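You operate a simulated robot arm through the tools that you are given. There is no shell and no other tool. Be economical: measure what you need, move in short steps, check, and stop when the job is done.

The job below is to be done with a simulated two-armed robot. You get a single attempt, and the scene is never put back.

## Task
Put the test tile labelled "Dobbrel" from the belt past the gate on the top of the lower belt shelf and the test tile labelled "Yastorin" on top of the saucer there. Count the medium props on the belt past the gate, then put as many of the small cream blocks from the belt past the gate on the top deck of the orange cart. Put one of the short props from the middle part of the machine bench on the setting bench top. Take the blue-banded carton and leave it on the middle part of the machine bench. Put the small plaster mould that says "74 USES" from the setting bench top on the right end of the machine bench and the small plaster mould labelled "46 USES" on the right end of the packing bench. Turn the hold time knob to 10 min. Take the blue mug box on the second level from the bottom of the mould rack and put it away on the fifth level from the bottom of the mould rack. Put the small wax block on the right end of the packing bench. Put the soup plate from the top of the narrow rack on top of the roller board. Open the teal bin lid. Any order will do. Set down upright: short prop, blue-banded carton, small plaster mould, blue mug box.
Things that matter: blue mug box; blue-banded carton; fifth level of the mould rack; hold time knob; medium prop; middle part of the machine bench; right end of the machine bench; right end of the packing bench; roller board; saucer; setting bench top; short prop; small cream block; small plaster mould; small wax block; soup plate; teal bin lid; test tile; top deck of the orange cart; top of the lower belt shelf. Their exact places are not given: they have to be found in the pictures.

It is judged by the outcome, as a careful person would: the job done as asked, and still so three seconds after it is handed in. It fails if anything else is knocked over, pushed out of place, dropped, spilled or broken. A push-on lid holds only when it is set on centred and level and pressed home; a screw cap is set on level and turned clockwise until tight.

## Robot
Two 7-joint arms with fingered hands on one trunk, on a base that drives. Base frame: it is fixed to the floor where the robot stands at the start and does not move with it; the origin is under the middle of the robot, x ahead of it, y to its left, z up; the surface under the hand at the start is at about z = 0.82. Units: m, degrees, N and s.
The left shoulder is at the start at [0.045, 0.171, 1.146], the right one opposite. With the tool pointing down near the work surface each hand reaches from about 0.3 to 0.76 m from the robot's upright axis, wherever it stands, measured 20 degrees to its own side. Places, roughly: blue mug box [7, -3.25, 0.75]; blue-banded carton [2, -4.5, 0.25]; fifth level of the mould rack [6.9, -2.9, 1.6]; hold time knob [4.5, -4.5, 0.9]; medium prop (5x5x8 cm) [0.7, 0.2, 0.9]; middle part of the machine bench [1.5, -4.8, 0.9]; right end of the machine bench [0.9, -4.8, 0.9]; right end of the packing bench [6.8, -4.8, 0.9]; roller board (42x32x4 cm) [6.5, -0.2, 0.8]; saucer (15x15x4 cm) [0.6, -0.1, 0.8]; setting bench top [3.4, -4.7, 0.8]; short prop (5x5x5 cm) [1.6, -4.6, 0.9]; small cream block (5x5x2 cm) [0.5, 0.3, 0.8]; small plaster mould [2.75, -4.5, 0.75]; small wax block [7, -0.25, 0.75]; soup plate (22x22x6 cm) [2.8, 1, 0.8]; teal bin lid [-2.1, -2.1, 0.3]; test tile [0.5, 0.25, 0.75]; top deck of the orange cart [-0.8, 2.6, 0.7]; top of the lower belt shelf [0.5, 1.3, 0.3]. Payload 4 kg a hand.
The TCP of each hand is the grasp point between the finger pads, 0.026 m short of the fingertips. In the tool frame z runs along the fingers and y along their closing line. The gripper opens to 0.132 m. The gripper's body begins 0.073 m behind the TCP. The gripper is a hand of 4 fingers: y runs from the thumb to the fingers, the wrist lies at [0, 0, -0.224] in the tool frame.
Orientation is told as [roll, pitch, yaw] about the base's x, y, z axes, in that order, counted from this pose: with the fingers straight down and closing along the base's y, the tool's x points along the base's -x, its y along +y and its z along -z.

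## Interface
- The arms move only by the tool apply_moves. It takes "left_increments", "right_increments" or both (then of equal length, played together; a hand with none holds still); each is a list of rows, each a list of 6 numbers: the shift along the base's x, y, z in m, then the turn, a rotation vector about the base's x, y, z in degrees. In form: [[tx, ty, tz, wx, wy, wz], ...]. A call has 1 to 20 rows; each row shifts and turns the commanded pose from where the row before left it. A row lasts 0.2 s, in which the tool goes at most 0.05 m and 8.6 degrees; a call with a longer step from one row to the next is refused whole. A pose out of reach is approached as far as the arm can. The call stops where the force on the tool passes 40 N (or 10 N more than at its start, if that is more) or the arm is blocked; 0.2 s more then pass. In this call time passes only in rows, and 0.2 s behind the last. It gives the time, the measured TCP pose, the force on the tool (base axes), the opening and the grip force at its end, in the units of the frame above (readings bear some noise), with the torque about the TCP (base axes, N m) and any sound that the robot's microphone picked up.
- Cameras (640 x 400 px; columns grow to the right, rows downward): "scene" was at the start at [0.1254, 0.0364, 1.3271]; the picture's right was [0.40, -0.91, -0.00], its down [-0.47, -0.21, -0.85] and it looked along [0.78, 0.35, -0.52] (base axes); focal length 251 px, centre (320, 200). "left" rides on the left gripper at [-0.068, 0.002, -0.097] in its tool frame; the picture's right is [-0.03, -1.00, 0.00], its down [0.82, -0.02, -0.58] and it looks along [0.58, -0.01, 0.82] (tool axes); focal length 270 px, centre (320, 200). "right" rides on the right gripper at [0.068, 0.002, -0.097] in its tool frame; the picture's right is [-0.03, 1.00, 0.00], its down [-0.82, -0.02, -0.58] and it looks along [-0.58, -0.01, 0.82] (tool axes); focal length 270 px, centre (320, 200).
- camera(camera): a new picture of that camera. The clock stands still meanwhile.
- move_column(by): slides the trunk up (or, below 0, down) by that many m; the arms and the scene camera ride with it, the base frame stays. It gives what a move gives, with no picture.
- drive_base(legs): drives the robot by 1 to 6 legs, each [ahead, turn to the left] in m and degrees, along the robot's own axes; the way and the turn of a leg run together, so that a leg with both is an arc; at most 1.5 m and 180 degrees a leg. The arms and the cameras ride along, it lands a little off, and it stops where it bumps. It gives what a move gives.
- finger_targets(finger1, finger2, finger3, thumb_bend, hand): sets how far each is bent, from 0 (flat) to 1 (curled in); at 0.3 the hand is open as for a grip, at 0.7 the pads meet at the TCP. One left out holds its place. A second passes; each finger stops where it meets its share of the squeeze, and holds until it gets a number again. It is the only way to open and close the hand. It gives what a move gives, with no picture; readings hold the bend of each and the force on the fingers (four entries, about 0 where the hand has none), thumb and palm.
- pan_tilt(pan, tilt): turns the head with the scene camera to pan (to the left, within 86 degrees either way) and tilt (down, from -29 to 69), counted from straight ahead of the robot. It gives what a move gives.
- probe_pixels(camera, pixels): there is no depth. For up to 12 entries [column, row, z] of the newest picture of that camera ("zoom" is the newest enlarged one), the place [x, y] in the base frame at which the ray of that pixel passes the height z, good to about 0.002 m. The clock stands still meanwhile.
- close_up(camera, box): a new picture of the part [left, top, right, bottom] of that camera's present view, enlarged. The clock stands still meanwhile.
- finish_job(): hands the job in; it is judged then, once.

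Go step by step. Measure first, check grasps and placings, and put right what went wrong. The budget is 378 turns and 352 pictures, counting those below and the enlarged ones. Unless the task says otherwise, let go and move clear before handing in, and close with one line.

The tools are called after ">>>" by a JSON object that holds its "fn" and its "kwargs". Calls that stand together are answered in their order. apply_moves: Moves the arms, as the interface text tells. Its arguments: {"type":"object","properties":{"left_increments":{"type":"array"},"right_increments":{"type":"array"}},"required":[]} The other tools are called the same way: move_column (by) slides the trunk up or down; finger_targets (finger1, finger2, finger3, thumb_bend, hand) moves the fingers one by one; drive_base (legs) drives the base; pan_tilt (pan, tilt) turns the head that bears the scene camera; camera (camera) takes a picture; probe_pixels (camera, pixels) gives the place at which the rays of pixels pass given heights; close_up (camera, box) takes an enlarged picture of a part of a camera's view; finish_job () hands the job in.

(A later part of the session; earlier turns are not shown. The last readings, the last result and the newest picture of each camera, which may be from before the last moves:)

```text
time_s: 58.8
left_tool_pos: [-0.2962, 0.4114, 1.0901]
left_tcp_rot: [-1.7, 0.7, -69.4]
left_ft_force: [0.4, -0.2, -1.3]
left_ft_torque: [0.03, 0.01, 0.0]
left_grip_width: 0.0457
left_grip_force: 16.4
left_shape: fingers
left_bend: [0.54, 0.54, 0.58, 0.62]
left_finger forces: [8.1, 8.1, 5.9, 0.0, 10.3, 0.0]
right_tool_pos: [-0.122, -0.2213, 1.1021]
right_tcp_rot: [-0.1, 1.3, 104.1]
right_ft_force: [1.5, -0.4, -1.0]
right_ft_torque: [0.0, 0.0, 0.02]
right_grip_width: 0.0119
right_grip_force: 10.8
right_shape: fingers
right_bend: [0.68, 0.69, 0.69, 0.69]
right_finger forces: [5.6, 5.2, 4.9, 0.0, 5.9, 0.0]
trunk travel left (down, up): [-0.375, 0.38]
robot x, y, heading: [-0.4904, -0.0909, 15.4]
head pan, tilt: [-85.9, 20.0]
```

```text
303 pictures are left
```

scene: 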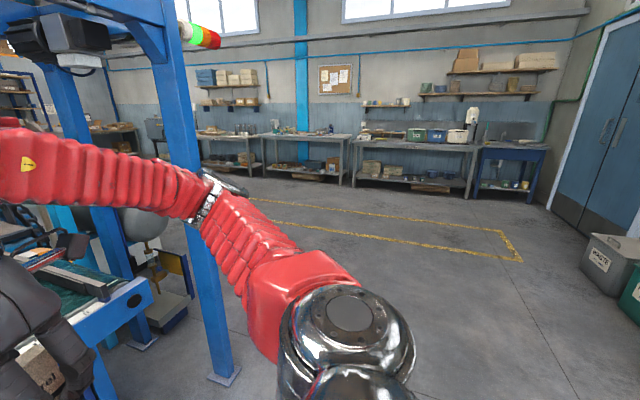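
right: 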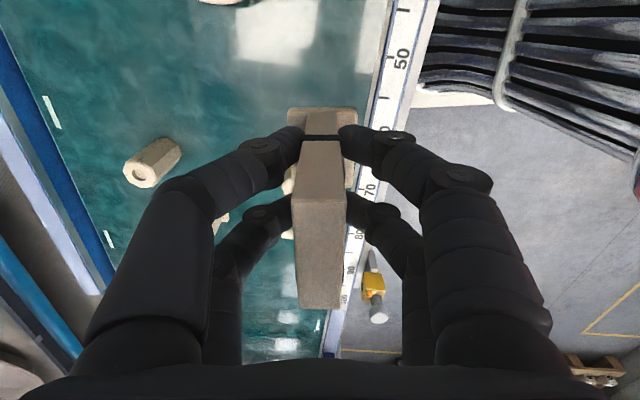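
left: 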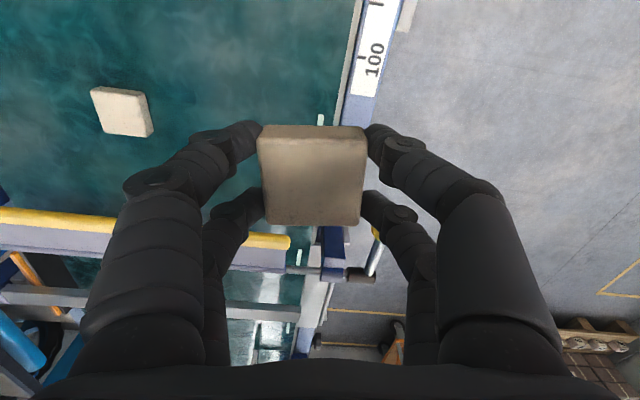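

The right elbow is against the blue column (190,150). Back off 0.3 m more, then turn to face +y.

>>> {"fn": "drive_base", "kwargs": {"legs": [[-0.3, 0], [0, 75]]}}

>>> {"fn": "pan_tilt", "kwargs": {"pan": -30, "tilt": 25}}

>>> {"fn": "camera", "kwargs": {"camera": "scene"}}

```text
time_s: 61.7
left_tool_pos: [-0.6438, 0.3486, 1.0906]
left_tcp_rot: [-1.8, 0.6, -63.2]
left_ft_force: [1.2, 0.5, -0.4]
left_ft_torque: [-0.03, -0.03, 0.01]
left_grip_width: 0.0453
left_grip_force: 16.4
left_shape: fingers
left_bend: [0.54, 0.54, 0.58, 0.62]
left_finger forces: [8.2, 7.9, 5.9, 0.0, 10.1, 0.1]
right_tool_pos: [-0.4004, -0.2622, 1.1033]
right_tcp_rot: [0.0, 1.5, 110.4]
right_ft_force: [-0.1, -0.1, -0.4]
right_ft_torque: [0.01, 0.02, 0.01]
right_grip_width: 0.0124
right_grip_force: 10.5
right_shape: fingers
right_bend: [0.68, 0.69, 0.69, 0.69]
right_finger forces: [5.6, 5.3, 4.9, 0.1, 5.8, 0.1]
trunk travel left (down, up): [-0.375, 0.38]
robot x, y, heading: [-0.7797, -0.1773, 21.4]
head pan, tilt: [-85.9, 20.0]
stopped in leg 2: the robot was blocked; the commanded pose is now the measured one
```

```text
time_s: 63.0
left_tool_pos: [-0.644, 0.347, 1.0891]
left_tcp_rot: [-1.8, 0.6, -63.1]
left_ft_force: [-0.5, 0.2, -0.6]
left_ft_torque: [-0.01, 0.0, 0.01]
left_grip_width: 0.0454
left_grip_force: 15.9
left_shape: fingers
left_bend: [0.54, 0.54, 0.58, 0.62]
left_finger forces: [8.2, 7.9, 6.0, 0.0, 10.1, 0.0]
right_tool_pos: [-0.4003, -0.2621, 1.1031]
right_tcp_rot: [-0.1, 1.4, 110.4]
right_ft_force: [0.3, 0.3, -1.3]
right_ft_torque: [-0.02, 0.0, -0.03]
right_grip_width: 0.0124
right_grip_force: 10.4
right_shape: fingers
right_bend: [0.68, 0.69, 0.69, 0.69]
right_finger forces: [5.6, 5.1, 4.8, 0.1, 6.0, 0.0]
trunk travel left (down, up): [-0.375, 0.38]
robot x, y, heading: [-0.7783, -0.1766, 21.9]
head pan, tilt: [-30.0, 25.0]
```

```text
302 pictures are left
```

scene: 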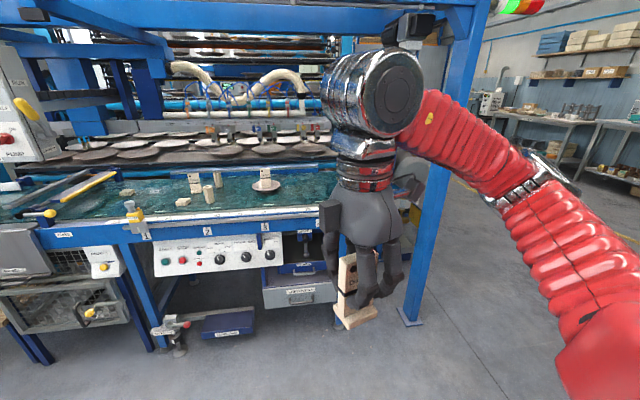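

Each turn stops after about 6° even in free space, so it may be sensitive to turn size. Try several small turn legs.

>>> {"fn": "drive_base", "kwargs": {"legs": [[0, 5], [0, 5], [0, 5], [0, 5], [0, 5], [0, 5]]}}

```text
time_s: 66.5
left_tool_pos: [-0.9132, 0.3506, 1.0863]
left_tcp_rot: [-1.8, 0.5, -33.1]
left_ft_force: [-0.2, 0.2, -2.1]
left_ft_torque: [0.01, 0.03, 0.02]
left_grip_width: 0.0455
left_grip_force: 16.1
left_shape: fingers
left_bend: [0.54, 0.54, 0.58, 0.62]
left_finger forces: [8.2, 7.8, 5.9, 0.0, 10.0, 0.0]
right_tool_pos: [-0.4066, -0.0594, 1.1022]
right_tcp_rot: [0.0, 1.3, 140.3]
right_ft_force: [-0.6, 0.1, -1.3]
right_ft_torque: [0.02, 0.0, 0.02]
right_grip_width: 0.0121
right_grip_force: 10.6
right_shape: fingers
right_bend: [0.68, 0.69, 0.69, 0.69]
right_finger forces: [5.5, 5.1, 4.9, 0.1, 5.8, 0.0]
trunk travel left (down, up): [-0.375, 0.38]
robot x, y, heading: [-0.7581, -0.1881, 51.9]
head pan, tilt: [-30.0, 25.0]
```

Small turn legs work. Continue to about 90°.

>>> {"fn": "drive_base", "kwargs": {"legs": [[0, 9], [0, 9], [0, 10], [0, 10]]}}

>>> {"fn": "camera", "kwargs": {"camera": "scene"}}

```text
time_s: 69.8
left_tool_pos: [-1.2055, 0.1565, 1.0829]
left_tcp_rot: [-1.7, 0.3, 5.0]
left_ft_force: [-0.3, -0.3, -0.4]
left_ft_torque: [-0.04, -0.01, -0.02]
left_grip_width: 0.0452
left_grip_force: 15.7
left_shape: fingers
left_bend: [0.54, 0.54, 0.58, 0.63]
left_finger forces: [8.0, 7.6, 5.9, 0.0, 9.6, 0.0]
right_tool_pos: [-0.5645, 0.126, 1.1032]
right_tcp_rot: [-0.1, 1.4, 178.7]
right_ft_force: [0.9, -0.1, -1.2]
right_ft_torque: [0.01, -0.01, 0.0]
right_grip_width: 0.012
right_grip_force: 10.7
right_shape: fingers
right_bend: [0.68, 0.69, 0.69, 0.69]
right_finger forces: [5.5, 5.0, 4.7, 0.0, 5.7, 0.0]
trunk travel left (down, up): [-0.375, 0.38]
robot x, y, heading: [-0.7202, -0.1928, 89.5]
head pan, tilt: [-30.0, 25.0]
```

```text
301 pictures are left
```

scene: 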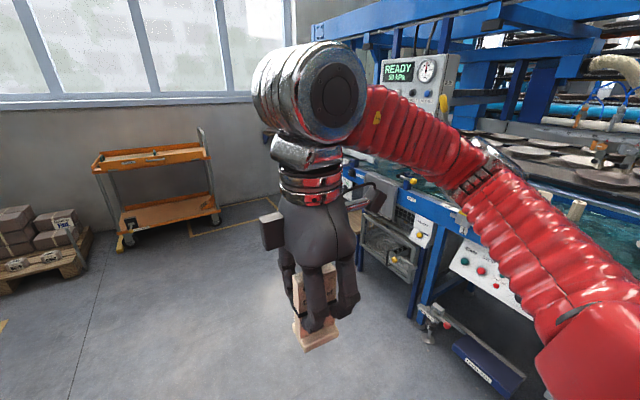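

>>> {"fn": "probe_pixels", "kwargs": {"camera": "scene", "pixels": [[97, 168, 0.7], [208, 150, 0.7], [105, 152, 0.7], [195, 140, 0.7], [125, 245, 0.0], [217, 220, 0.0], [365, 225, 0.35], [340, 275, 0]]}}

>>> {"fn": "close_up", "kwargs": {"camera": "scene", "box": [60, 100, 260, 260]}}

```text
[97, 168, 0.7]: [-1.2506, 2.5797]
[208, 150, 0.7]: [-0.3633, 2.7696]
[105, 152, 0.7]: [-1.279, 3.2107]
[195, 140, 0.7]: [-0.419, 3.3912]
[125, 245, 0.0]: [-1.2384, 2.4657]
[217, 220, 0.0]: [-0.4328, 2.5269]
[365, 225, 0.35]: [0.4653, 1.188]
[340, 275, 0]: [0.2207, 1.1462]
```

```text
2.50 times, centred on (160, 180) of scene
```

zoom: 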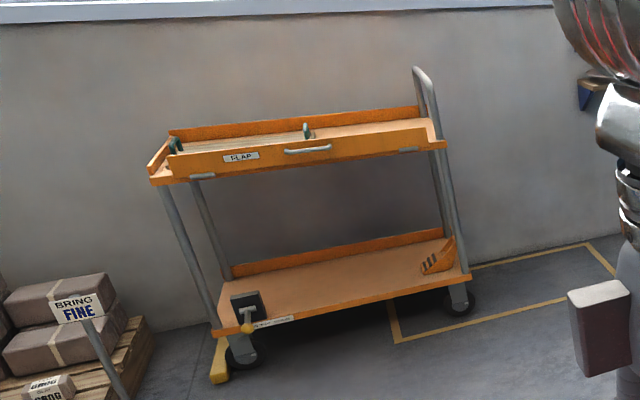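

The orange cart's top deck spans about x −1.24…−0.4, y ~2.5–2.9. Drive toward it.

>>> {"fn": "drive_base", "kwargs": {"legs": [[0, -5], [1.0, 0], [0.7, 5]]}}

>>> {"fn": "pan_tilt", "kwargs": {"pan": 15, "tilt": 35}}

>>> {"fn": "camera", "kwargs": {"camera": "scene"}}

>>> {"fn": "pan_tilt", "kwargs": {"pan": -65, "tilt": 30}}

>>> {"fn": "camera", "kwargs": {"camera": "scene"}}

```text
time_s: 79.1
left_tool_pos: [-1.0788, 1.8467, 1.0835]
left_tcp_rot: [-1.8, 0.3, 4.9]
left_ft_force: [-0.2, 0.1, -0.3]
left_ft_torque: [-0.03, -0.03, -0.01]
left_grip_width: 0.0451
left_grip_force: 15.7
left_shape: fingers
left_bend: [0.54, 0.54, 0.58, 0.63]
left_finger forces: [8.2, 7.7, 5.9, 0.0, 9.9, 0.0]
right_tool_pos: [-0.4374, 1.8152, 1.1041]
right_tcp_rot: [0.0, 1.5, 178.3]
right_ft_force: [-0.1, 0.9, -1.3]
right_ft_torque: [-0.01, -0.03, -0.02]
right_grip_width: 0.0122
right_grip_force: 9.9
right_shape: fingers
right_bend: [0.69, 0.69, 0.7, 0.69]
right_finger forces: [5.5, 4.9, 4.6, 0.0, 5.9, 0.1]
trunk travel left (down, up): [-0.375, 0.38]
robot x, y, heading: [-0.5933, 1.4961, 89.1]
head pan, tilt: [-30.0, 25.0]
```

```text
time_s: 80.2
left_tool_pos: [-1.0779, 1.8479, 1.0834]
left_tcp_rot: [-1.8, 0.2, 4.9]
left_ft_force: [-0.8, 0.7, -0.9]
left_ft_torque: [0.02, -0.03, -0.01]
left_grip_width: 0.045
left_grip_force: 16.0
left_shape: fingers
left_bend: [0.54, 0.54, 0.58, 0.63]
left_finger forces: [8.0, 7.7, 6.0, 0.0, 9.9, 0.0]
right_tool_pos: [-0.4366, 1.8161, 1.1039]
right_tcp_rot: [0.0, 1.5, 178.3]
right_ft_force: [-0.1, 0.8, -1.1]
right_ft_torque: [-0.02, -0.03, 0.02]
right_grip_width: 0.012
right_grip_force: 10.5
right_shape: fingers
right_bend: [0.69, 0.69, 0.7, 0.69]
right_finger forces: [5.5, 5.0, 4.7, 0.0, 5.9, 0.0]
trunk travel left (down, up): [-0.375, 0.38]
robot x, y, heading: [-0.594, 1.4921, 89.3]
head pan, tilt: [15.0, 35.0]
```

```text
299 pictures are left
```

scene: 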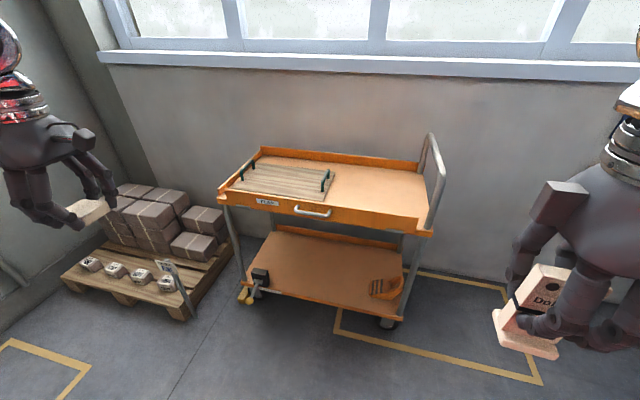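

```text
time_s: 81.7
left_tool_pos: [-1.0774, 1.8472, 1.0846]
left_tcp_rot: [-1.8, 0.3, 4.8]
left_ft_force: [0.3, 0.7, -0.8]
left_ft_torque: [0.02, 0.01, 0.02]
left_grip_width: 0.0451
left_grip_force: 15.6
left_shape: fingers
left_bend: [0.54, 0.54, 0.58, 0.63]
left_finger forces: [8.1, 7.7, 6.0, 0.0, 9.8, 0.1]
right_tool_pos: [-0.4362, 1.8146, 1.1043]
right_tcp_rot: [-0.1, 1.3, 178.4]
right_ft_force: [0.7, -1.2, -1.0]
right_ft_torque: [0.05, 0.01, 0.01]
right_grip_width: 0.0122
right_grip_force: 10.4
right_shape: fingers
right_bend: [0.69, 0.69, 0.7, 0.69]
right_finger forces: [5.5, 4.9, 4.5, 0.0, 6.0, 0.0]
trunk travel left (down, up): [-0.375, 0.38]
robot x, y, heading: [-0.5937, 1.4954, 89.2]
head pan, tilt: [-65.0, 30.0]
```

```text
298 pictures are left
```

scene: 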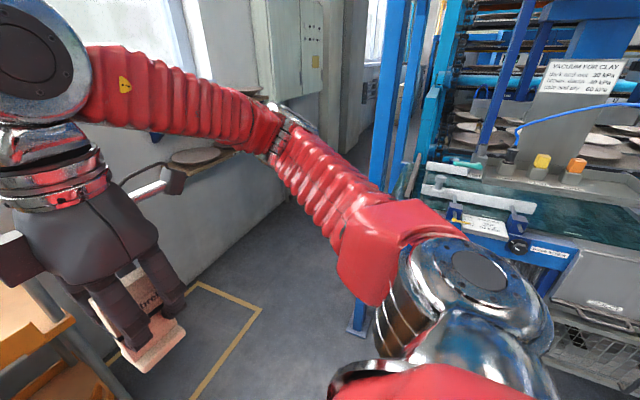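

The deck's right half is clear (385,190 in the first picture). Drive 0.4 m nearer and take measurements.

>>> {"fn": "drive_base", "kwargs": {"legs": [[0.4, 0]]}}

>>> {"fn": "pan_tilt", "kwargs": {"pan": 5, "tilt": 45}}

>>> {"fn": "camera", "kwargs": {"camera": "scene"}}

```text
time_s: 84.2
left_tool_pos: [-1.0696, 2.254, 1.0841]
left_tcp_rot: [-1.9, 0.3, 4.6]
left_ft_force: [-0.2, 0.3, -2.1]
left_ft_torque: [-0.02, -0.02, -0.02]
left_grip_width: 0.0449
left_grip_force: 15.1
left_shape: fingers
left_bend: [0.54, 0.54, 0.58, 0.63]
left_finger forces: [8.0, 7.8, 5.9, 0.0, 9.8, 0.1]
right_tool_pos: [-0.4292, 2.2195, 1.1034]
right_tcp_rot: [-0.1, 1.4, 178.1]
right_ft_force: [-0.3, -0.1, -0.7]
right_ft_torque: [-0.03, 0.0, 0.04]
right_grip_width: 0.0118
right_grip_force: 10.8
right_shape: fingers
right_bend: [0.69, 0.69, 0.7, 0.69]
right_finger forces: [5.5, 5.0, 4.7, 0.0, 5.8, 0.0]
trunk travel left (down, up): [-0.375, 0.38]
robot x, y, heading: [-0.5865, 1.8979, 88.9]
head pan, tilt: [-65.0, 30.0]
```

```text
time_s: 85.7
left_tool_pos: [-1.0713, 2.2526, 1.0845]
left_tcp_rot: [-1.8, 0.3, 4.6]
left_ft_force: [0.4, 1.1, -1.7]
left_ft_torque: [-0.01, 0.01, -0.01]
left_grip_width: 0.0453
left_grip_force: 15.5
left_shape: fingers
left_bend: [0.54, 0.54, 0.58, 0.63]
left_finger forces: [8.2, 7.7, 6.0, 0.0, 9.8, 0.1]
right_tool_pos: [-0.4283, 2.2178, 1.1048]
right_tcp_rot: [-0.1, 1.4, 178.1]
right_ft_force: [-0.4, -0.4, -1.1]
right_ft_torque: [-0.05, -0.01, 0.02]
right_grip_width: 0.0122
right_grip_force: 10.7
right_shape: fingers
right_bend: [0.69, 0.69, 0.7, 0.69]
right_finger forces: [5.5, 5.0, 4.6, 0.1, 6.0, 0.0]
trunk travel left (down, up): [-0.375, 0.38]
robot x, y, heading: [-0.5916, 1.899, 88.9]
head pan, tilt: [5.0, 45.0]
```

```text
297 pictures are left
```

scene: 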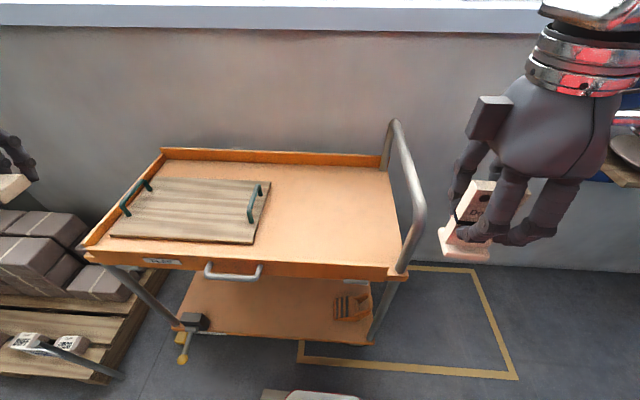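

>>> {"fn": "probe_pixels", "kwargs": {"camera": "scene", "pixels": [[86, 250, 0.7], [388, 272, 0.7], [395, 172, 0.7], [164, 158, 0.7], [320, 205, 0.7], [265, 183, 0.72], [250, 242, 0.72], [340, 235, 0.7], [320, 240, 0.7]]}}

```text
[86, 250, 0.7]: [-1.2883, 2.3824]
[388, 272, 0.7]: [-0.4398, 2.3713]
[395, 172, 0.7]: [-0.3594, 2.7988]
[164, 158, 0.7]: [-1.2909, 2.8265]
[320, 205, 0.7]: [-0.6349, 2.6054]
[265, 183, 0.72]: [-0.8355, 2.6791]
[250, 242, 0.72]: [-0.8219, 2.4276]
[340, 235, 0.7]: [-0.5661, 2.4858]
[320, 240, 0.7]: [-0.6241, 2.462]
```

Deck surface free area around (−0.66, 2.57). Bring the left hand with the block there.

>>> {"fn": "apply_moves", "kwargs": {"left_increments": [[0.04, 0.028, 0, 0, 0, 0], [0.04, 0.028, 0, 0, 0, 0], [0.04, 0.028, 0, 0, 0, 0], [0.04, 0.028, 0, 0, 0, 0], [0.04, 0.028, 0, 0, 0, 0], [0.04, 0.028, 0, 0, 0, 0], [0.04, 0.028, 0, 0, 0, 0], [0.04, 0.028, 0, 0, 0, 0], [0.04, 0.03, 0, 0, 0, 0], [0.03, 0.03, 0, 0, 0, 0], [0, 0.02, -0.04, 1.8, 0, 0], [0, 0, -0.045, 0, 0, 0], [0, 0, -0.045, 0, 0, 0], [0, 0, -0.045, 0, 0, 0], [0, 0, -0.045, 0, 0, 0], [0, 0, -0.04, 0, 0, 0]]}}

>>> {"fn": "camera", "kwargs": {"camera": "scene"}}

>>> {"fn": "camera", "kwargs": {"camera": "left"}}

```text
time_s: 89.1
left_tool_pos: [-0.6796, 2.5573, 0.8239]
left_tcp_rot: [0.0, 0.1, 4.7]
left_ft_force: [-0.3, 0.7, -0.4]
left_ft_torque: [0.05, -0.01, -0.01]
left_grip_width: 0.0448
left_grip_force: 14.8
left_shape: fingers
left_bend: [0.54, 0.54, 0.58, 0.63]
left_finger forces: [7.9, 7.1, 5.5, 0.0, 9.5, 0.0]
right_tool_pos: [-0.4283, 2.2189, 1.1038]
right_tcp_rot: [0.0, 1.4, 178.1]
right_ft_force: [-0.3, -0.5, -0.1]
right_ft_torque: [-0.01, 0.01, 0.0]
right_grip_width: 0.0122
right_grip_force: 10.5
right_shape: fingers
right_bend: [0.69, 0.69, 0.7, 0.69]
right_finger forces: [5.4, 5.1, 4.7, 0.0, 5.9, 0.0]
trunk travel left (down, up): [-0.375, 0.38]
robot x, y, heading: [-0.5894, 1.8986, 88.7]
head pan, tilt: [5.0, 45.0]
```

```text
296 pictures are left
```

scene: 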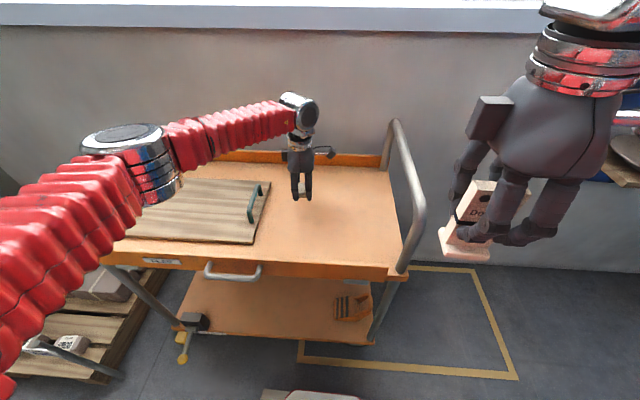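

```text
295 pictures are left
```

left: 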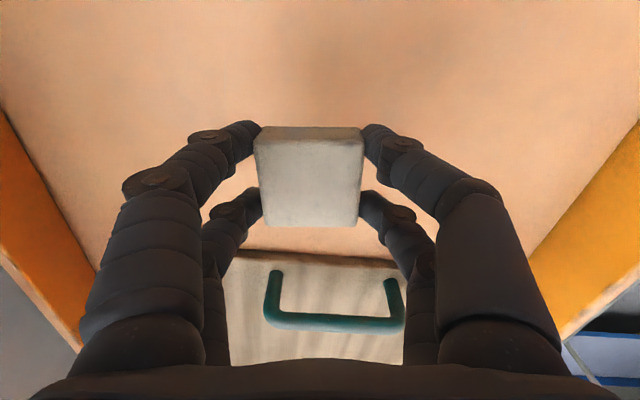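

Over the clear deck. Lower toward contact.

>>> {"fn": "apply_moves", "kwargs": {"left_increments": [[0, 0, -0.03, 0, 0, 0], [0, 0, -0.025, 0, 0, 0], [0, 0, -0.01, 0, 0, 0], [0, 0, -0.005, 0, 0, 0]]}}

>>> {"fn": "apply_moves", "kwargs": {"left_increments": [[0, 0, -0.004, 0, 0, 0], [0, 0, -0.003, 0, 0, 0], [0, 0, -0.003, 0, 0, 0]]}}

```text
time_s: 89.9
left_tool_pos: [-0.6796, 2.5631, 0.7721]
left_tcp_rot: [0.6, -0.1, 4.7]
left_ft_force: [-1.4, -6.5, 25.2]
left_ft_torque: [-0.38, 0.35, 0.06]
left_grip_width: 0.0446
left_grip_force: 29.1
left_shape: fingers
left_bend: [0.56, 0.57, 0.6, 0.63]
left_finger forces: [13.5, 12.7, 19.2, 0.0, 12.3, 0.1]
right_tool_pos: [-0.429, 2.2188, 1.1067]
right_tcp_rot: [0.0, 1.4, 178.1]
right_ft_force: [0.0, 0.6, -1.9]
right_ft_torque: [0.0, -0.01, 0.05]
right_grip_width: 0.0118
right_grip_force: 10.8
right_shape: fingers
right_bend: [0.69, 0.69, 0.7, 0.69]
right_finger forces: [5.5, 5.0, 4.6, 0.1, 5.8, 0.0]
trunk travel left (down, up): [-0.375, 0.38]
robot x, y, heading: [-0.5881, 1.8985, 88.7]
head pan, tilt: [5.0, 45.0]
stopped in row 4 (left hand): the force on the tool passed its limit at 47 N (the readings are from after the stop); the commanded pose is now the measured one
```

```text
time_s: 90.4
left_tool_pos: [-0.679, 2.5646, 0.7716]
left_tcp_rot: [0.9, -0.3, 4.6]
left_ft_force: [-2.5, -6.2, 18.6]
left_ft_torque: [-0.53, 0.35, 0.09]
left_grip_width: 0.0447
left_grip_force: 24.4
left_shape: fingers
left_bend: [0.55, 0.56, 0.61, 0.63]
left_finger forces: [7.9, 10.4, 19.7, 0.1, 11.3, 0.0]
right_tool_pos: [-0.4286, 2.2172, 1.1054]
right_tcp_rot: [0.0, 1.4, 178.3]
right_ft_force: [0.7, 0.7, -1.1]
right_ft_torque: [0.01, -0.01, 0.0]
right_grip_width: 0.0119
right_grip_force: 10.2
right_shape: fingers
right_bend: [0.69, 0.69, 0.7, 0.69]
right_finger forces: [5.5, 5.1, 4.6, 0.0, 5.9, 0.0]
trunk travel left (down, up): [-0.375, 0.38]
robot x, y, heading: [-0.5864, 1.8944, 88.9]
head pan, tilt: [5.0, 45.0]
stopped in row 2 (left hand): the force on the tool passed its limit at 44 N (the readings are from after the stop); the commanded pose is now the measured one
```

Contact at TCP z 0.772 (deck ≈ 0.74). Release and rise, then look.

>>> {"fn": "finger_targets", "kwargs": {"hand": "left", "finger1": 0.42, "finger2": 0.42, "finger3": 0.42, "thumb_bend": 0.42}}

>>> {"fn": "apply_moves", "kwargs": {"left_increments": [[0, 0, 0.03, 0, 0, 0], [0, 0, 0.04, 0, 0, 0], [0, 0, 0.045, 0, 0, 0], [0, 0, 0.045, 0, 0, 0], [0, 0, 0.045, 0, 0, 0], [0, 0, 0.045, 0, 0, 0], [0, 0, 0.045, 0, 0, 0]]}}

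>>> {"fn": "camera", "kwargs": {"camera": "scene"}}

```text
time_s: 91.4
left_tool_pos: [-0.6798, 2.5647, 0.7709]
left_tcp_rot: [1.1, -0.2, 4.7]
left_ft_force: [1.2, 5.9, 28.3]
left_ft_torque: [-1.38, 0.37, -0.05]
left_grip_width: 0.0925
left_grip_force: 13.7
left_shape: fingers
left_bend: [0.42, 0.42, 0.49, 0.42]
left_finger forces: [0.0, 0.1, 27.1, 0.1, 1.0, 0.0]
right_tool_pos: [-0.4283, 2.2161, 1.107]
right_tcp_rot: [-0.1, 1.4, 178.2]
right_ft_force: [-0.3, 0.5, -1.4]
right_ft_torque: [-0.02, 0.01, 0.01]
right_grip_width: 0.012
right_grip_force: 10.2
right_shape: fingers
right_bend: [0.69, 0.69, 0.7, 0.69]
right_finger forces: [5.5, 5.0, 4.6, 0.0, 6.0, 0.1]
trunk travel left (down, up): [-0.375, 0.38]
robot x, y, heading: [-0.5889, 1.8981, 88.9]
head pan, tilt: [5.0, 45.0]
```

```text
time_s: 93.0
left_tool_pos: [-0.6794, 2.5638, 1.0631]
left_tcp_rot: [0.8, -0.2, 4.8]
left_ft_force: [0.8, 0.3, -0.1]
left_ft_torque: [0.02, 0.02, -0.01]
left_grip_width: 0.0926
left_grip_force: 0.1
left_shape: fingers
left_bend: [0.42, 0.42, 0.42, 0.42]
left_finger forces: [0.1, 0.0, 0.0, 0.1, 0.0, 0.0]
right_tool_pos: [-0.4293, 2.2183, 1.1061]
right_tcp_rot: [-0.1, 1.3, 178.2]
right_ft_force: [0.4, 0.1, -1.3]
right_ft_torque: [-0.01, 0.03, -0.03]
right_grip_width: 0.012
right_grip_force: 10.3
right_shape: fingers
right_bend: [0.69, 0.69, 0.7, 0.69]
right_finger forces: [5.7, 4.9, 4.5, 0.0, 5.9, 0.0]
trunk travel left (down, up): [-0.375, 0.38]
robot x, y, heading: [-0.5846, 1.902, 88.8]
head pan, tilt: [5.0, 45.0]
```

```text
294 pictures are left
```

scene: 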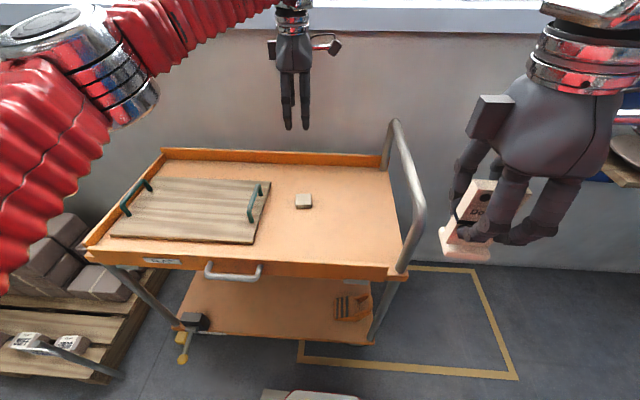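

Block 1 sits on the deck (303,201). Retract the left hand, back off and turn right toward the lower belt shelf.

>>> {"fn": "apply_moves", "kwargs": {"left_increments": [[-0.02, -0.045, 0, 0, 0, 0], [-0.02, -0.045, 0, 0, 0, 0], [-0.02, -0.045, 0, 0, 0, 0], [-0.02, -0.045, 0.01, 0, 0, 0], [-0.02, -0.045, 0.01, 0, 0, 0], [-0.01, -0.045, 0.01, 0, 0, 0]]}}

>>> {"fn": "drive_base", "kwargs": {"legs": [[-0.55, 0], [0, -12], [0, -15], [0, -20], [0, -20], [0, -20]]}}

>>> {"fn": "camera", "kwargs": {"camera": "scene"}}

```text
refused: row 4 steps farther than a row can; nothing moved
```

```text
time_s: 99.3
left_tool_pos: [-0.181, 1.8645, 1.0614]
left_tcp_rot: [0.8, 0.0, -41.9]
left_ft_force: [0.5, -0.6, 0.5]
left_ft_torque: [0.07, 0.03, -0.01]
left_grip_width: 0.0931
left_grip_force: 0.0
left_shape: fingers
left_bend: [0.42, 0.42, 0.42, 0.42]
left_finger forces: [0.0, 0.1, 0.0, 0.1, 0.1, 0.1]
right_tool_pos: [-0.2588, 1.4439, 1.1062]
right_tcp_rot: [-0.1, 1.3, 131.5]
right_ft_force: [0.1, -0.2, -0.8]
right_ft_torque: [0.04, 0.02, 0.04]
right_grip_width: 0.0121
right_grip_force: 10.3
right_shape: fingers
right_bend: [0.69, 0.69, 0.7, 0.69]
right_finger forces: [5.4, 4.9, 4.7, 0.0, 5.9, 0.0]
trunk travel left (down, up): [-0.375, 0.38]
robot x, y, heading: [-0.6395, 1.3757, 40.6]
head pan, tilt: [5.0, 45.0]
stopped in leg 4: the robot was blocked; the commanded pose is now the measured one
```

```text
293 pictures are left
```

scene: 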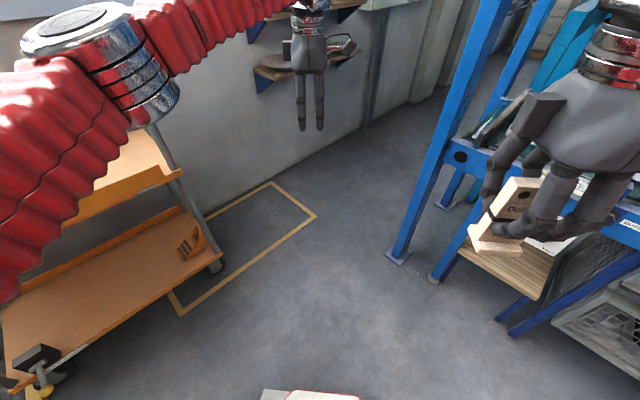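

A slatted wooden shelf shows under the belt's left end (505,265). Retract the left hand and turn 40° more to face it.

>>> {"fn": "apply_moves", "kwargs": {"left_increments": [[-0.03, -0.03, 0, 0, 0, 0], [-0.03, -0.03, 0, 0, 0, 0], [-0.03, -0.03, 0, 0, 0, 0], [-0.03, -0.03, 0.01, 0, 0, 0], [-0.03, -0.02, 0.01, 0, 0, 0]]}}

>>> {"fn": "drive_base", "kwargs": {"legs": [[-0.1, 0], [0, -13], [0, -13], [0, -13]]}}

>>> {"fn": "pan_tilt", "kwargs": {"pan": 0, "tilt": 35}}

>>> {"fn": "camera", "kwargs": {"camera": "scene"}}

```text
time_s: 100.5
left_tool_pos: [-0.3338, 1.7268, 1.0825]
left_tcp_rot: [0.9, -0.1, -41.6]
left_ft_force: [0.7, -0.5, -0.1]
left_ft_torque: [0.01, -0.01, -0.01]
left_grip_width: 0.0928
left_grip_force: 0.0
left_shape: fingers
left_bend: [0.42, 0.42, 0.42, 0.42]
left_finger forces: [0.0, 0.0, 0.0, 0.1, 0.0, 0.0]
right_tool_pos: [-0.2624, 1.4468, 1.1071]
right_tcp_rot: [0.0, 1.4, 131.6]
right_ft_force: [-0.4, 0.7, -1.1]
right_ft_torque: [-0.03, -0.02, 0.0]
right_grip_width: 0.012
right_grip_force: 10.3
right_shape: fingers
right_bend: [0.69, 0.69, 0.7, 0.69]
right_finger forces: [5.5, 5.0, 4.7, 0.1, 5.8, 0.1]
trunk travel left (down, up): [-0.375, 0.38]
robot x, y, heading: [-0.6369, 1.3785, 40.5]
head pan, tilt: [5.0, 45.0]
```

```text
time_s: 104.6
left_tool_pos: [-0.2551, 1.3915, 1.0836]
left_tcp_rot: [1.0, 0.0, -80.5]
left_ft_force: [-0.7, -0.6, 0.2]
left_ft_torque: [0.09, -0.03, 0.02]
left_grip_width: 0.093
left_grip_force: 0.0
left_shape: fingers
left_bend: [0.42, 0.42, 0.42, 0.42]
left_finger forces: [0.1, 0.0, 0.0, 0.1, 0.1, 0.0]
right_tool_pos: [-0.3751, 1.1264, 1.1078]
right_tcp_rot: [-0.2, 1.3, 93.0]
right_ft_force: [-0.7, -0.4, -0.9]
right_ft_torque: [0.07, -0.04, -0.01]
right_grip_width: 0.0119
right_grip_force: 10.5
right_shape: fingers
right_bend: [0.69, 0.69, 0.7, 0.69]
right_finger forces: [5.2, 4.6, 4.4, 0.0, 5.3, 0.0]
trunk travel left (down, up): [-0.375, 0.38]
robot x, y, heading: [-0.7124, 1.3511, 2.4]
head pan, tilt: [5.0, 45.0]
stopped in leg 4: the robot was blocked; the commanded pose is now the measured one
```

```text
time_s: 105.4
left_tool_pos: [-0.2538, 1.3973, 1.0819]
left_tcp_rot: [0.8, -0.1, -80.3]
left_ft_force: [0.0, -0.2, 0.9]
left_ft_torque: [0.01, -0.01, 0.02]
left_grip_width: 0.0929
left_grip_force: 0.1
left_shape: fingers
left_bend: [0.42, 0.42, 0.42, 0.42]
left_finger forces: [0.0, 0.0, 0.1, 0.1, 0.0, 0.0]
right_tool_pos: [-0.375, 1.131, 1.1076]
right_tcp_rot: [0.0, 1.4, 92.9]
right_ft_force: [-0.5, 0.4, -0.9]
right_ft_torque: [0.04, 0.0, 0.04]
right_grip_width: 0.0115
right_grip_force: 9.7
right_shape: fingers
right_bend: [0.69, 0.69, 0.7, 0.69]
right_finger forces: [5.1, 4.6, 4.4, 0.0, 5.3, 0.0]
trunk travel left (down, up): [-0.375, 0.38]
robot x, y, heading: [-0.7106, 1.3525, 2.3]
head pan, tilt: [0.0, 35.0]
```

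```text
292 pictures are left
```

scene: 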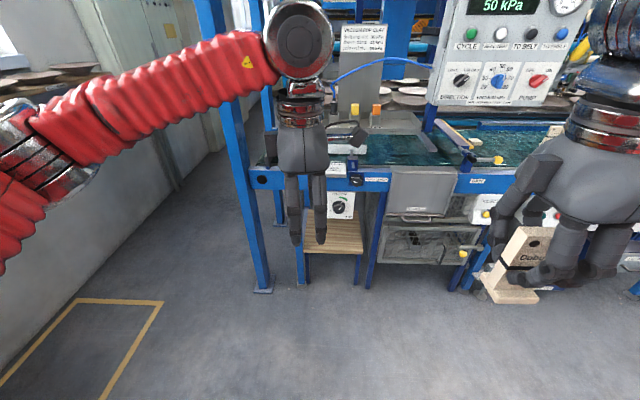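

Turn stopped at 2.4°, nearly there. Check to the right for what is near the right elbow.

>>> {"fn": "pan_tilt", "kwargs": {"pan": -86, "tilt": 30}}

>>> {"fn": "camera", "kwargs": {"camera": "scene"}}

>>> {"fn": "pan_tilt", "kwargs": {"pan": 0, "tilt": 35}}

>>> {"fn": "close_up", "kwargs": {"camera": "scene", "box": [230, 120, 430, 300]}}

```text
time_s: 107.0
left_tool_pos: [-0.2534, 1.3981, 1.0816]
left_tcp_rot: [0.8, -0.2, -80.5]
left_ft_force: [-1.2, -0.1, -0.1]
left_ft_torque: [0.01, 0.0, 0.03]
left_grip_width: 0.0932
left_grip_force: 0.1
left_shape: fingers
left_bend: [0.42, 0.42, 0.42, 0.42]
left_finger forces: [0.1, 0.0, 0.0, 0.0, 0.0, 0.0]
right_tool_pos: [-0.3738, 1.1302, 1.1068]
right_tcp_rot: [-0.1, 1.4, 93.0]
right_ft_force: [0.0, 0.4, -1.0]
right_ft_torque: [0.01, -0.03, -0.04]
right_grip_width: 0.0119
right_grip_force: 9.4
right_shape: fingers
right_bend: [0.69, 0.69, 0.7, 0.69]
right_finger forces: [5.3, 4.7, 4.4, 0.0, 5.4, 0.1]
trunk travel left (down, up): [-0.375, 0.38]
robot x, y, heading: [-0.7128, 1.3556, 2.3]
head pan, tilt: [-85.9, 30.0]
```

```text
291 pictures are left
```

scene: 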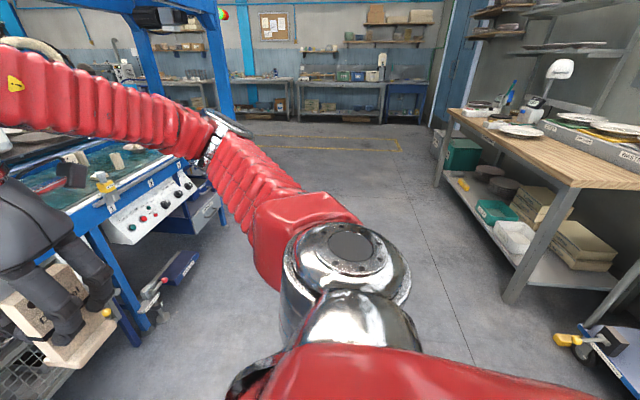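

```text
time_s: 108.6
left_tool_pos: [-0.2531, 1.3963, 1.0821]
left_tcp_rot: [0.8, -0.2, -80.3]
left_ft_force: [-0.9, 0.6, -0.6]
left_ft_torque: [-0.01, 0.0, 0.03]
left_grip_width: 0.0931
left_grip_force: 0.0
left_shape: fingers
left_bend: [0.42, 0.42, 0.42, 0.42]
left_finger forces: [0.0, 0.0, 0.1, 0.0, 0.0, 0.1]
right_tool_pos: [-0.3751, 1.1298, 1.1087]
right_tcp_rot: [-0.1, 1.4, 92.9]
right_ft_force: [0.6, -0.3, -1.5]
right_ft_torque: [0.01, -0.04, -0.01]
right_grip_width: 0.0119
right_grip_force: 9.8
right_shape: fingers
right_bend: [0.69, 0.69, 0.7, 0.69]
right_finger forces: [5.2, 4.7, 4.5, 0.1, 5.4, 0.0]
trunk travel left (down, up): [-0.375, 0.38]
robot x, y, heading: [-0.708, 1.3517, 2.6]
head pan, tilt: [0.0, 35.0]
```

```text
2.22 times, centred on (330, 210) of scene
```

zoom: 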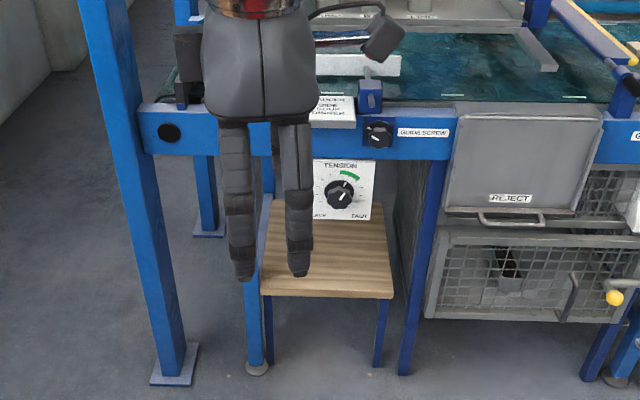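

>>> {"fn": "probe_pixels", "kwargs": {"camera": "zoom", "pixels": [[262, 295, 0.3], [392, 297, 0.3], [275, 205, 0.3], [380, 210, 0.3], [262, 295, 0.35], [392, 297, 0.35], [257, 368, 0.02], [405, 372, 0.02], [175, 380, 0.0], [350, 155, 0.75], [350, 107, 0.82]]}}

```text
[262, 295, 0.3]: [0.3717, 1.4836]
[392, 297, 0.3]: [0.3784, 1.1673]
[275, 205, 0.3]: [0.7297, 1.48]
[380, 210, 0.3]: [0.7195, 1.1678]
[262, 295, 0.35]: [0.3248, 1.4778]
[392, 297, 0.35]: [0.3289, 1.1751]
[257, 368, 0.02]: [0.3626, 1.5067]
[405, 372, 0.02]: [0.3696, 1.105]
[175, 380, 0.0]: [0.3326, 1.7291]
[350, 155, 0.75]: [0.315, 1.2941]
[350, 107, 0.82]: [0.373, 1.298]
```

Shelf top ≈ z 0.30, spanning x 0.37–0.72, y 1.17–1.48; rail bottom ≈ 0.715 above its front edge. I'll lower the trunk to look under the rail, with the left hand pulled aside.

>>> {"fn": "apply_moves", "kwargs": {"left_increments": [[0, 0.04, 0, 0, 0, 0], [0, 0.045, 0, 0, 0, 0], [-0.01, 0.045, 0, 0, 0, 0], [-0.02, 0.04, 0, 0, 0, 0]]}}

>>> {"fn": "move_column", "kwargs": {"by": -0.37}}

>>> {"fn": "pan_tilt", "kwargs": {"pan": 0, "tilt": 20}}

>>> {"fn": "close_up", "kwargs": {"camera": "scene", "box": [200, 120, 440, 320]}}

```text
time_s: 109.6
left_tool_pos: [-0.2858, 1.5665, 1.0827]
left_tcp_rot: [0.9, -0.3, -80.4]
left_ft_force: [0.2, 0.7, 0.7]
left_ft_torque: [0.0, -0.02, 0.0]
left_grip_width: 0.0934
left_grip_force: 0.1
left_shape: fingers
left_bend: [0.42, 0.42, 0.42, 0.42]
left_finger forces: [0.0, 0.1, 0.1, 0.0, 0.0, 0.0]
right_tool_pos: [-0.3752, 1.1315, 1.1079]
right_tcp_rot: [-0.1, 1.4, 93.0]
right_ft_force: [0.6, 0.7, -1.8]
right_ft_torque: [0.01, 0.0, -0.01]
right_grip_width: 0.0118
right_grip_force: 9.8
right_shape: fingers
right_bend: [0.69, 0.69, 0.7, 0.69]
right_finger forces: [5.2, 4.7, 4.3, 0.0, 5.4, 0.0]
trunk travel left (down, up): [-0.375, 0.38]
robot x, y, heading: [-0.7106, 1.3539, 2.5]
head pan, tilt: [0.0, 35.0]
```

```text
time_s: 113.1
left_tool_pos: [-0.284, 1.5663, 0.7124]
left_tcp_rot: [0.8, -0.1, -80.4]
left_ft_force: [0.4, 0.4, -0.2]
left_ft_torque: [0.01, 0.04, -0.03]
left_grip_width: 0.0931
left_grip_force: 0.1
left_shape: fingers
left_bend: [0.42, 0.42, 0.42, 0.42]
left_finger forces: [0.0, 0.1, 0.0, 0.0, 0.0, 0.1]
right_tool_pos: [-0.3523, 1.132, 0.7092]
right_tcp_rot: [7.6, 1.3, 93.1]
right_ft_force: [-0.4, 0.7, -0.7]
right_ft_torque: [-0.03, 0.01, 0.01]
right_grip_width: 0.0118
right_grip_force: 10.4
right_shape: fingers
right_bend: [0.69, 0.69, 0.7, 0.69]
right_finger forces: [5.1, 4.5, 4.4, 0.0, 5.4, 0.1]
trunk travel left (down, up): [-0.005, 0.75]
robot x, y, heading: [-0.7113, 1.3529, 2.1]
head pan, tilt: [0.0, 35.0]
```

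```text
time_s: 113.9
left_tool_pos: [-0.2846, 1.5652, 0.7118]
left_tcp_rot: [0.8, -0.1, -80.4]
left_ft_force: [-0.4, -0.3, -0.2]
left_ft_torque: [-0.02, 0.02, 0.04]
left_grip_width: 0.0932
left_grip_force: 0.0
left_shape: fingers
left_bend: [0.42, 0.42, 0.42, 0.42]
left_finger forces: [0.1, 0.1, 0.1, 0.1, 0.0, 0.0]
right_tool_pos: [-0.3522, 1.1318, 0.7085]
right_tcp_rot: [7.7, 1.3, 93.1]
right_ft_force: [-1.6, 0.6, -0.9]
right_ft_torque: [-0.01, -0.01, 0.01]
right_grip_width: 0.012
right_grip_force: 9.9
right_shape: fingers
right_bend: [0.69, 0.69, 0.7, 0.69]
right_finger forces: [5.1, 4.6, 4.5, 0.1, 5.4, 0.0]
trunk travel left (down, up): [-0.005, 0.75]
robot x, y, heading: [-0.7112, 1.3556, 2.3]
head pan, tilt: [0.0, 20.0]
```

```text
2.00 times, centred on (320, 220) of scene
```

zoom: 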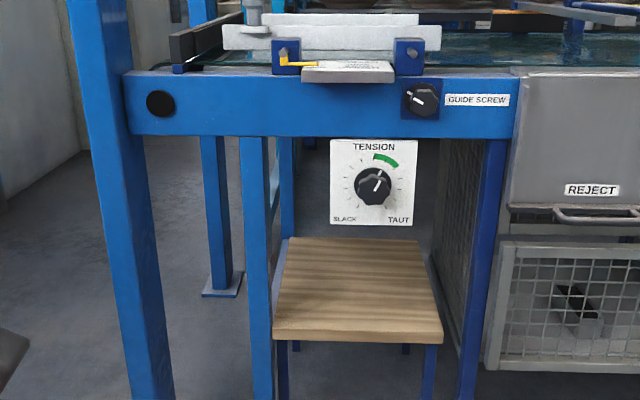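

The tension panel hangs in front over the shelf (z ~0.55–0.71), so I'll reach in with the hand nearly horizontal and lay the tile down. First turn the right hand's yaw back to 0 here in free space.

>>> {"fn": "apply_moves", "kwargs": {"right_increments": [[0.015, 0.005, 0, -0.6, -0.1, -8.4], [0.015, 0.005, 0, -0.6, -0.1, -8.4], [0.015, 0.005, 0, -0.6, -0.1, -8.4], [0.015, 0.005, 0, -0.6, -0.1, -8.4], [0.015, 0.005, 0, -0.6, -0.1, -8.4], [0.015, 0.005, 0, -0.6, -0.1, -8.4], [0.015, 0.005, 0, -0.6, -0.1, -8.4], [0.015, 0.005, 0, -0.6, -0.1, -8.4], [0.015, 0.005, 0, -0.6, -0.1, -8.4], [0.015, 0.005, 0, -0.6, -0.1, -8.4], [0, 0, 0, -0.6, -0.1, -8.4]]}}

>>> {"fn": "drive_base", "kwargs": {"legs": [[0.33, 0]]}}

>>> {"fn": "pan_tilt", "kwargs": {"pan": -5, "tilt": 35}}

>>> {"fn": "camera", "kwargs": {"camera": "scene"}}

```text
time_s: 116.3
left_tool_pos: [-0.2841, 1.5662, 0.7119]
left_tcp_rot: [0.8, -0.2, -80.4]
left_ft_force: [0.9, -0.1, 0.1]
left_ft_torque: [0.03, 0.01, 0.01]
left_grip_width: 0.0932
left_grip_force: 0.0
left_shape: fingers
left_bend: [0.42, 0.42, 0.42, 0.42]
left_finger forces: [0.0, 0.0, 0.0, 0.0, 0.1, 0.0]
right_tool_pos: [-0.2013, 1.1834, 0.7099]
right_tcp_rot: [2.8, 5.0, 0.2]
right_ft_force: [0.1, 0.4, -0.9]
right_ft_torque: [0.0, 0.01, 0.02]
right_grip_width: 0.0117
right_grip_force: 10.3
right_shape: fingers
right_bend: [0.69, 0.69, 0.7, 0.69]
right_finger forces: [5.2, 4.7, 4.4, 0.0, 5.3, 0.1]
trunk travel left (down, up): [-0.005, 0.75]
robot x, y, heading: [-0.7133, 1.3542, 2.6]
head pan, tilt: [0.0, 20.0]
```

```text
time_s: 118.6
left_tool_pos: [0.0598, 1.5801, 0.712]
left_tcp_rot: [0.8, -0.2, -80.3]
left_ft_force: [1.0, 0.7, -0.6]
left_ft_torque: [-0.05, 0.01, -0.01]
left_grip_width: 0.0928
left_grip_force: 0.1
left_shape: fingers
left_bend: [0.42, 0.42, 0.42, 0.42]
left_finger forces: [0.1, 0.0, 0.0, 0.0, 0.0, 0.0]
right_tool_pos: [0.142, 1.1963, 0.7095]
right_tcp_rot: [2.8, 5.0, 0.3]
right_ft_force: [0.2, -0.2, -1.4]
right_ft_torque: [-0.01, -0.01, 0.0]
right_grip_width: 0.0118
right_grip_force: 9.4
right_shape: fingers
right_bend: [0.69, 0.69, 0.7, 0.69]
right_finger forces: [5.1, 4.7, 4.5, 0.1, 5.4, 0.0]
trunk travel left (down, up): [-0.005, 0.75]
robot x, y, heading: [-0.3648, 1.3666, 2.2]
head pan, tilt: [0.0, 20.0]
```

```text
time_s: 119.3
left_tool_pos: [0.0596, 1.5801, 0.7129]
left_tcp_rot: [0.8, -0.2, -80.4]
left_ft_force: [1.7, 0.1, 0.4]
left_ft_torque: [0.01, 0.02, 0.02]
left_grip_width: 0.0933
left_grip_force: 0.1
left_shape: fingers
left_bend: [0.42, 0.42, 0.42, 0.42]
left_finger forces: [0.0, 0.1, 0.0, 0.0, 0.1, 0.0]
right_tool_pos: [0.1402, 1.197, 0.7101]
right_tcp_rot: [2.8, 5.0, 0.3]
right_ft_force: [0.1, 0.4, -0.9]
right_ft_torque: [0.0, 0.05, 0.0]
right_grip_width: 0.0116
right_grip_force: 10.2
right_shape: fingers
right_bend: [0.69, 0.69, 0.7, 0.69]
right_finger forces: [5.2, 4.7, 4.5, 0.0, 5.4, 0.1]
trunk travel left (down, up): [-0.005, 0.75]
robot x, y, heading: [-0.3675, 1.3656, 2.5]
head pan, tilt: [-5.0, 35.0]
```

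```text
288 pictures are left
```

scene: 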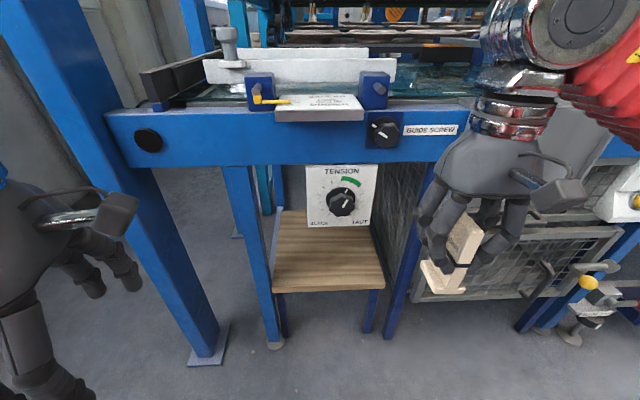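

>>> {"fn": "probe_pixels", "kwargs": {"camera": "scene", "pixels": [[310, 226, 0.6], [310, 226, 0.55], [368, 226, 0.55], [308, 166, 0.7], [376, 163, 0.7], [273, 293, 0.3], [385, 288, 0.3], [279, 213, 0.3], [275, 345, 0.0], [388, 337, 0.0]]}}

```text
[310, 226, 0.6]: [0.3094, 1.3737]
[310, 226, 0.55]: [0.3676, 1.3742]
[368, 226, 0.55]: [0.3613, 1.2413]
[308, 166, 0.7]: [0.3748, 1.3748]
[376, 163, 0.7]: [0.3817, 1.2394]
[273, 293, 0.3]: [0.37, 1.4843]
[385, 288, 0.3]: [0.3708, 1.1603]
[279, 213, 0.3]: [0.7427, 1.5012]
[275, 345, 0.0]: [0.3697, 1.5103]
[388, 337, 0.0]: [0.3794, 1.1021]
```

Panel: x≈0.37, z 0.55–0.70. Shelf top z 0.30, front edge x 0.37. Pitch the right hand forward to about 75° while lowering in front of the shelf.

>>> {"fn": "apply_moves", "kwargs": {"right_increments": [[0.009, 0.006, -0.026, -0.3, -8, 0], [0.009, 0.006, -0.026, -0.3, -8, 0], [0.009, 0.006, -0.026, -0.3, -8, 0], [0.009, 0.006, -0.026, -0.3, -8, 0], [0.009, 0.006, -0.026, -0.3, -8, 0], [0.009, 0.006, -0.026, -0.3, -8, 0], [0.009, 0.006, -0.026, -0.3, -8, 0], [0.009, 0.006, -0.026, -0.3, -8, 0], [0.009, 0.006, -0.026, 0, -8, 0], [0.009, 0.006, -0.026, 0, -8, 0]]}}

>>> {"fn": "camera", "kwargs": {"camera": "scene"}}

>>> {"fn": "camera", "kwargs": {"camera": "right"}}

```text
time_s: 121.5
left_tool_pos: [0.0581, 1.5807, 0.7136]
left_tcp_rot: [1.0, -0.2, -80.3]
left_ft_force: [-0.1, 0.1, -0.6]
left_ft_torque: [-0.02, 0.01, -0.01]
left_grip_width: 0.0932
left_grip_force: 0.1
left_shape: fingers
left_bend: [0.42, 0.42, 0.42, 0.42]
left_finger forces: [0.1, 0.1, 0.0, 0.0, 0.0, 0.0]
right_tool_pos: [0.2947, 1.224, 0.6433]
right_tcp_rot: [-3.8, -65.9, 5.6]
right_ft_force: [-16.3, -4.7, -4.2]
right_ft_torque: [-0.12, 0.36, -0.01]
right_grip_width: 0.0119
right_grip_force: 14.4
right_shape: fingers
right_bend: [0.71, 0.7, 0.7, 0.69]
right_finger forces: [7.0, 6.9, 5.7, 0.0, 9.6, 0.0]
right hand out of reach, approached as far as the arm can: row 6, 7, 8, 9, 10
trunk travel left (down, up): [-0.005, 0.75]
robot x, y, heading: [-0.369, 1.3669, 2.6]
head pan, tilt: [-5.0, 35.0]
```

```text
287 pictures are left
```

scene: 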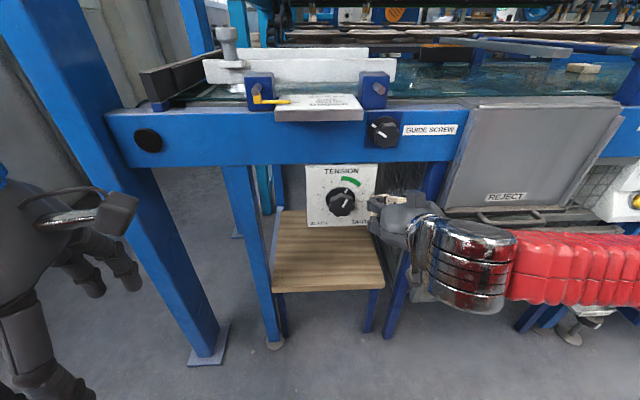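

```text
286 pictures are left
```

right: 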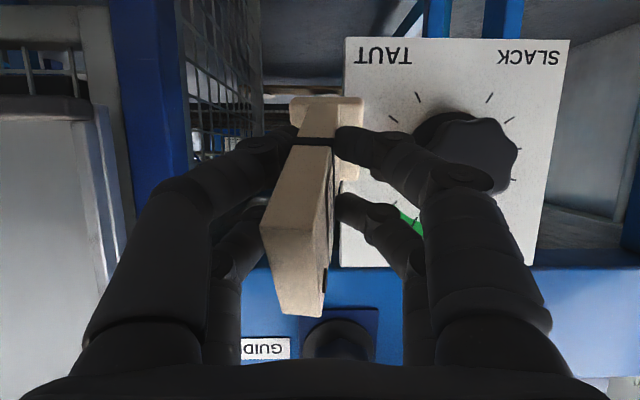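

The tile foot touches the panel (−16 N) because the arm folded too close. Back the base away 0.25 m to clear.

>>> {"fn": "drive_base", "kwargs": {"legs": [[-0.25, 0]]}}

>>> {"fn": "camera", "kwargs": {"camera": "right"}}

>>> {"fn": "camera", "kwargs": {"camera": "scene"}}

```text
time_s: 123.4
left_tool_pos: [-0.1872, 1.5703, 0.7131]
left_tcp_rot: [0.8, -0.3, -80.3]
left_ft_force: [0.8, 0.5, -0.7]
left_ft_torque: [0.05, -0.01, -0.02]
left_grip_width: 0.0933
left_grip_force: 0.1
left_shape: fingers
left_bend: [0.42, 0.42, 0.42, 0.42]
left_finger forces: [0.0, 0.1, 0.0, 0.0, 0.0, 0.1]
right_tool_pos: [0.0524, 1.2144, 0.6446]
right_tcp_rot: [-3.7, -66.0, 5.5]
right_ft_force: [0.7, -0.2, -1.8]
right_ft_torque: [-0.02, 0.04, 0.0]
right_grip_width: 0.0123
right_grip_force: 11.1
right_shape: fingers
right_bend: [0.7, 0.7, 0.7, 0.69]
right_finger forces: [5.6, 5.3, 4.4, 0.0, 6.4, 0.0]
trunk travel left (down, up): [-0.005, 0.75]
robot x, y, heading: [-0.6115, 1.3582, 2.4]
head pan, tilt: [-5.0, 35.0]
```

```text
285 pictures are left
```

right: 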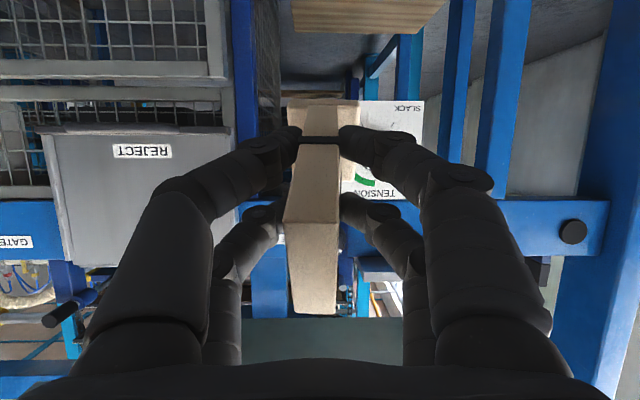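

```text
284 pictures are left
```

scene: 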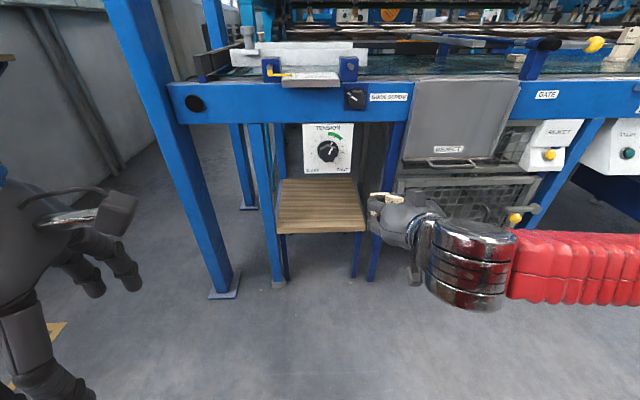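

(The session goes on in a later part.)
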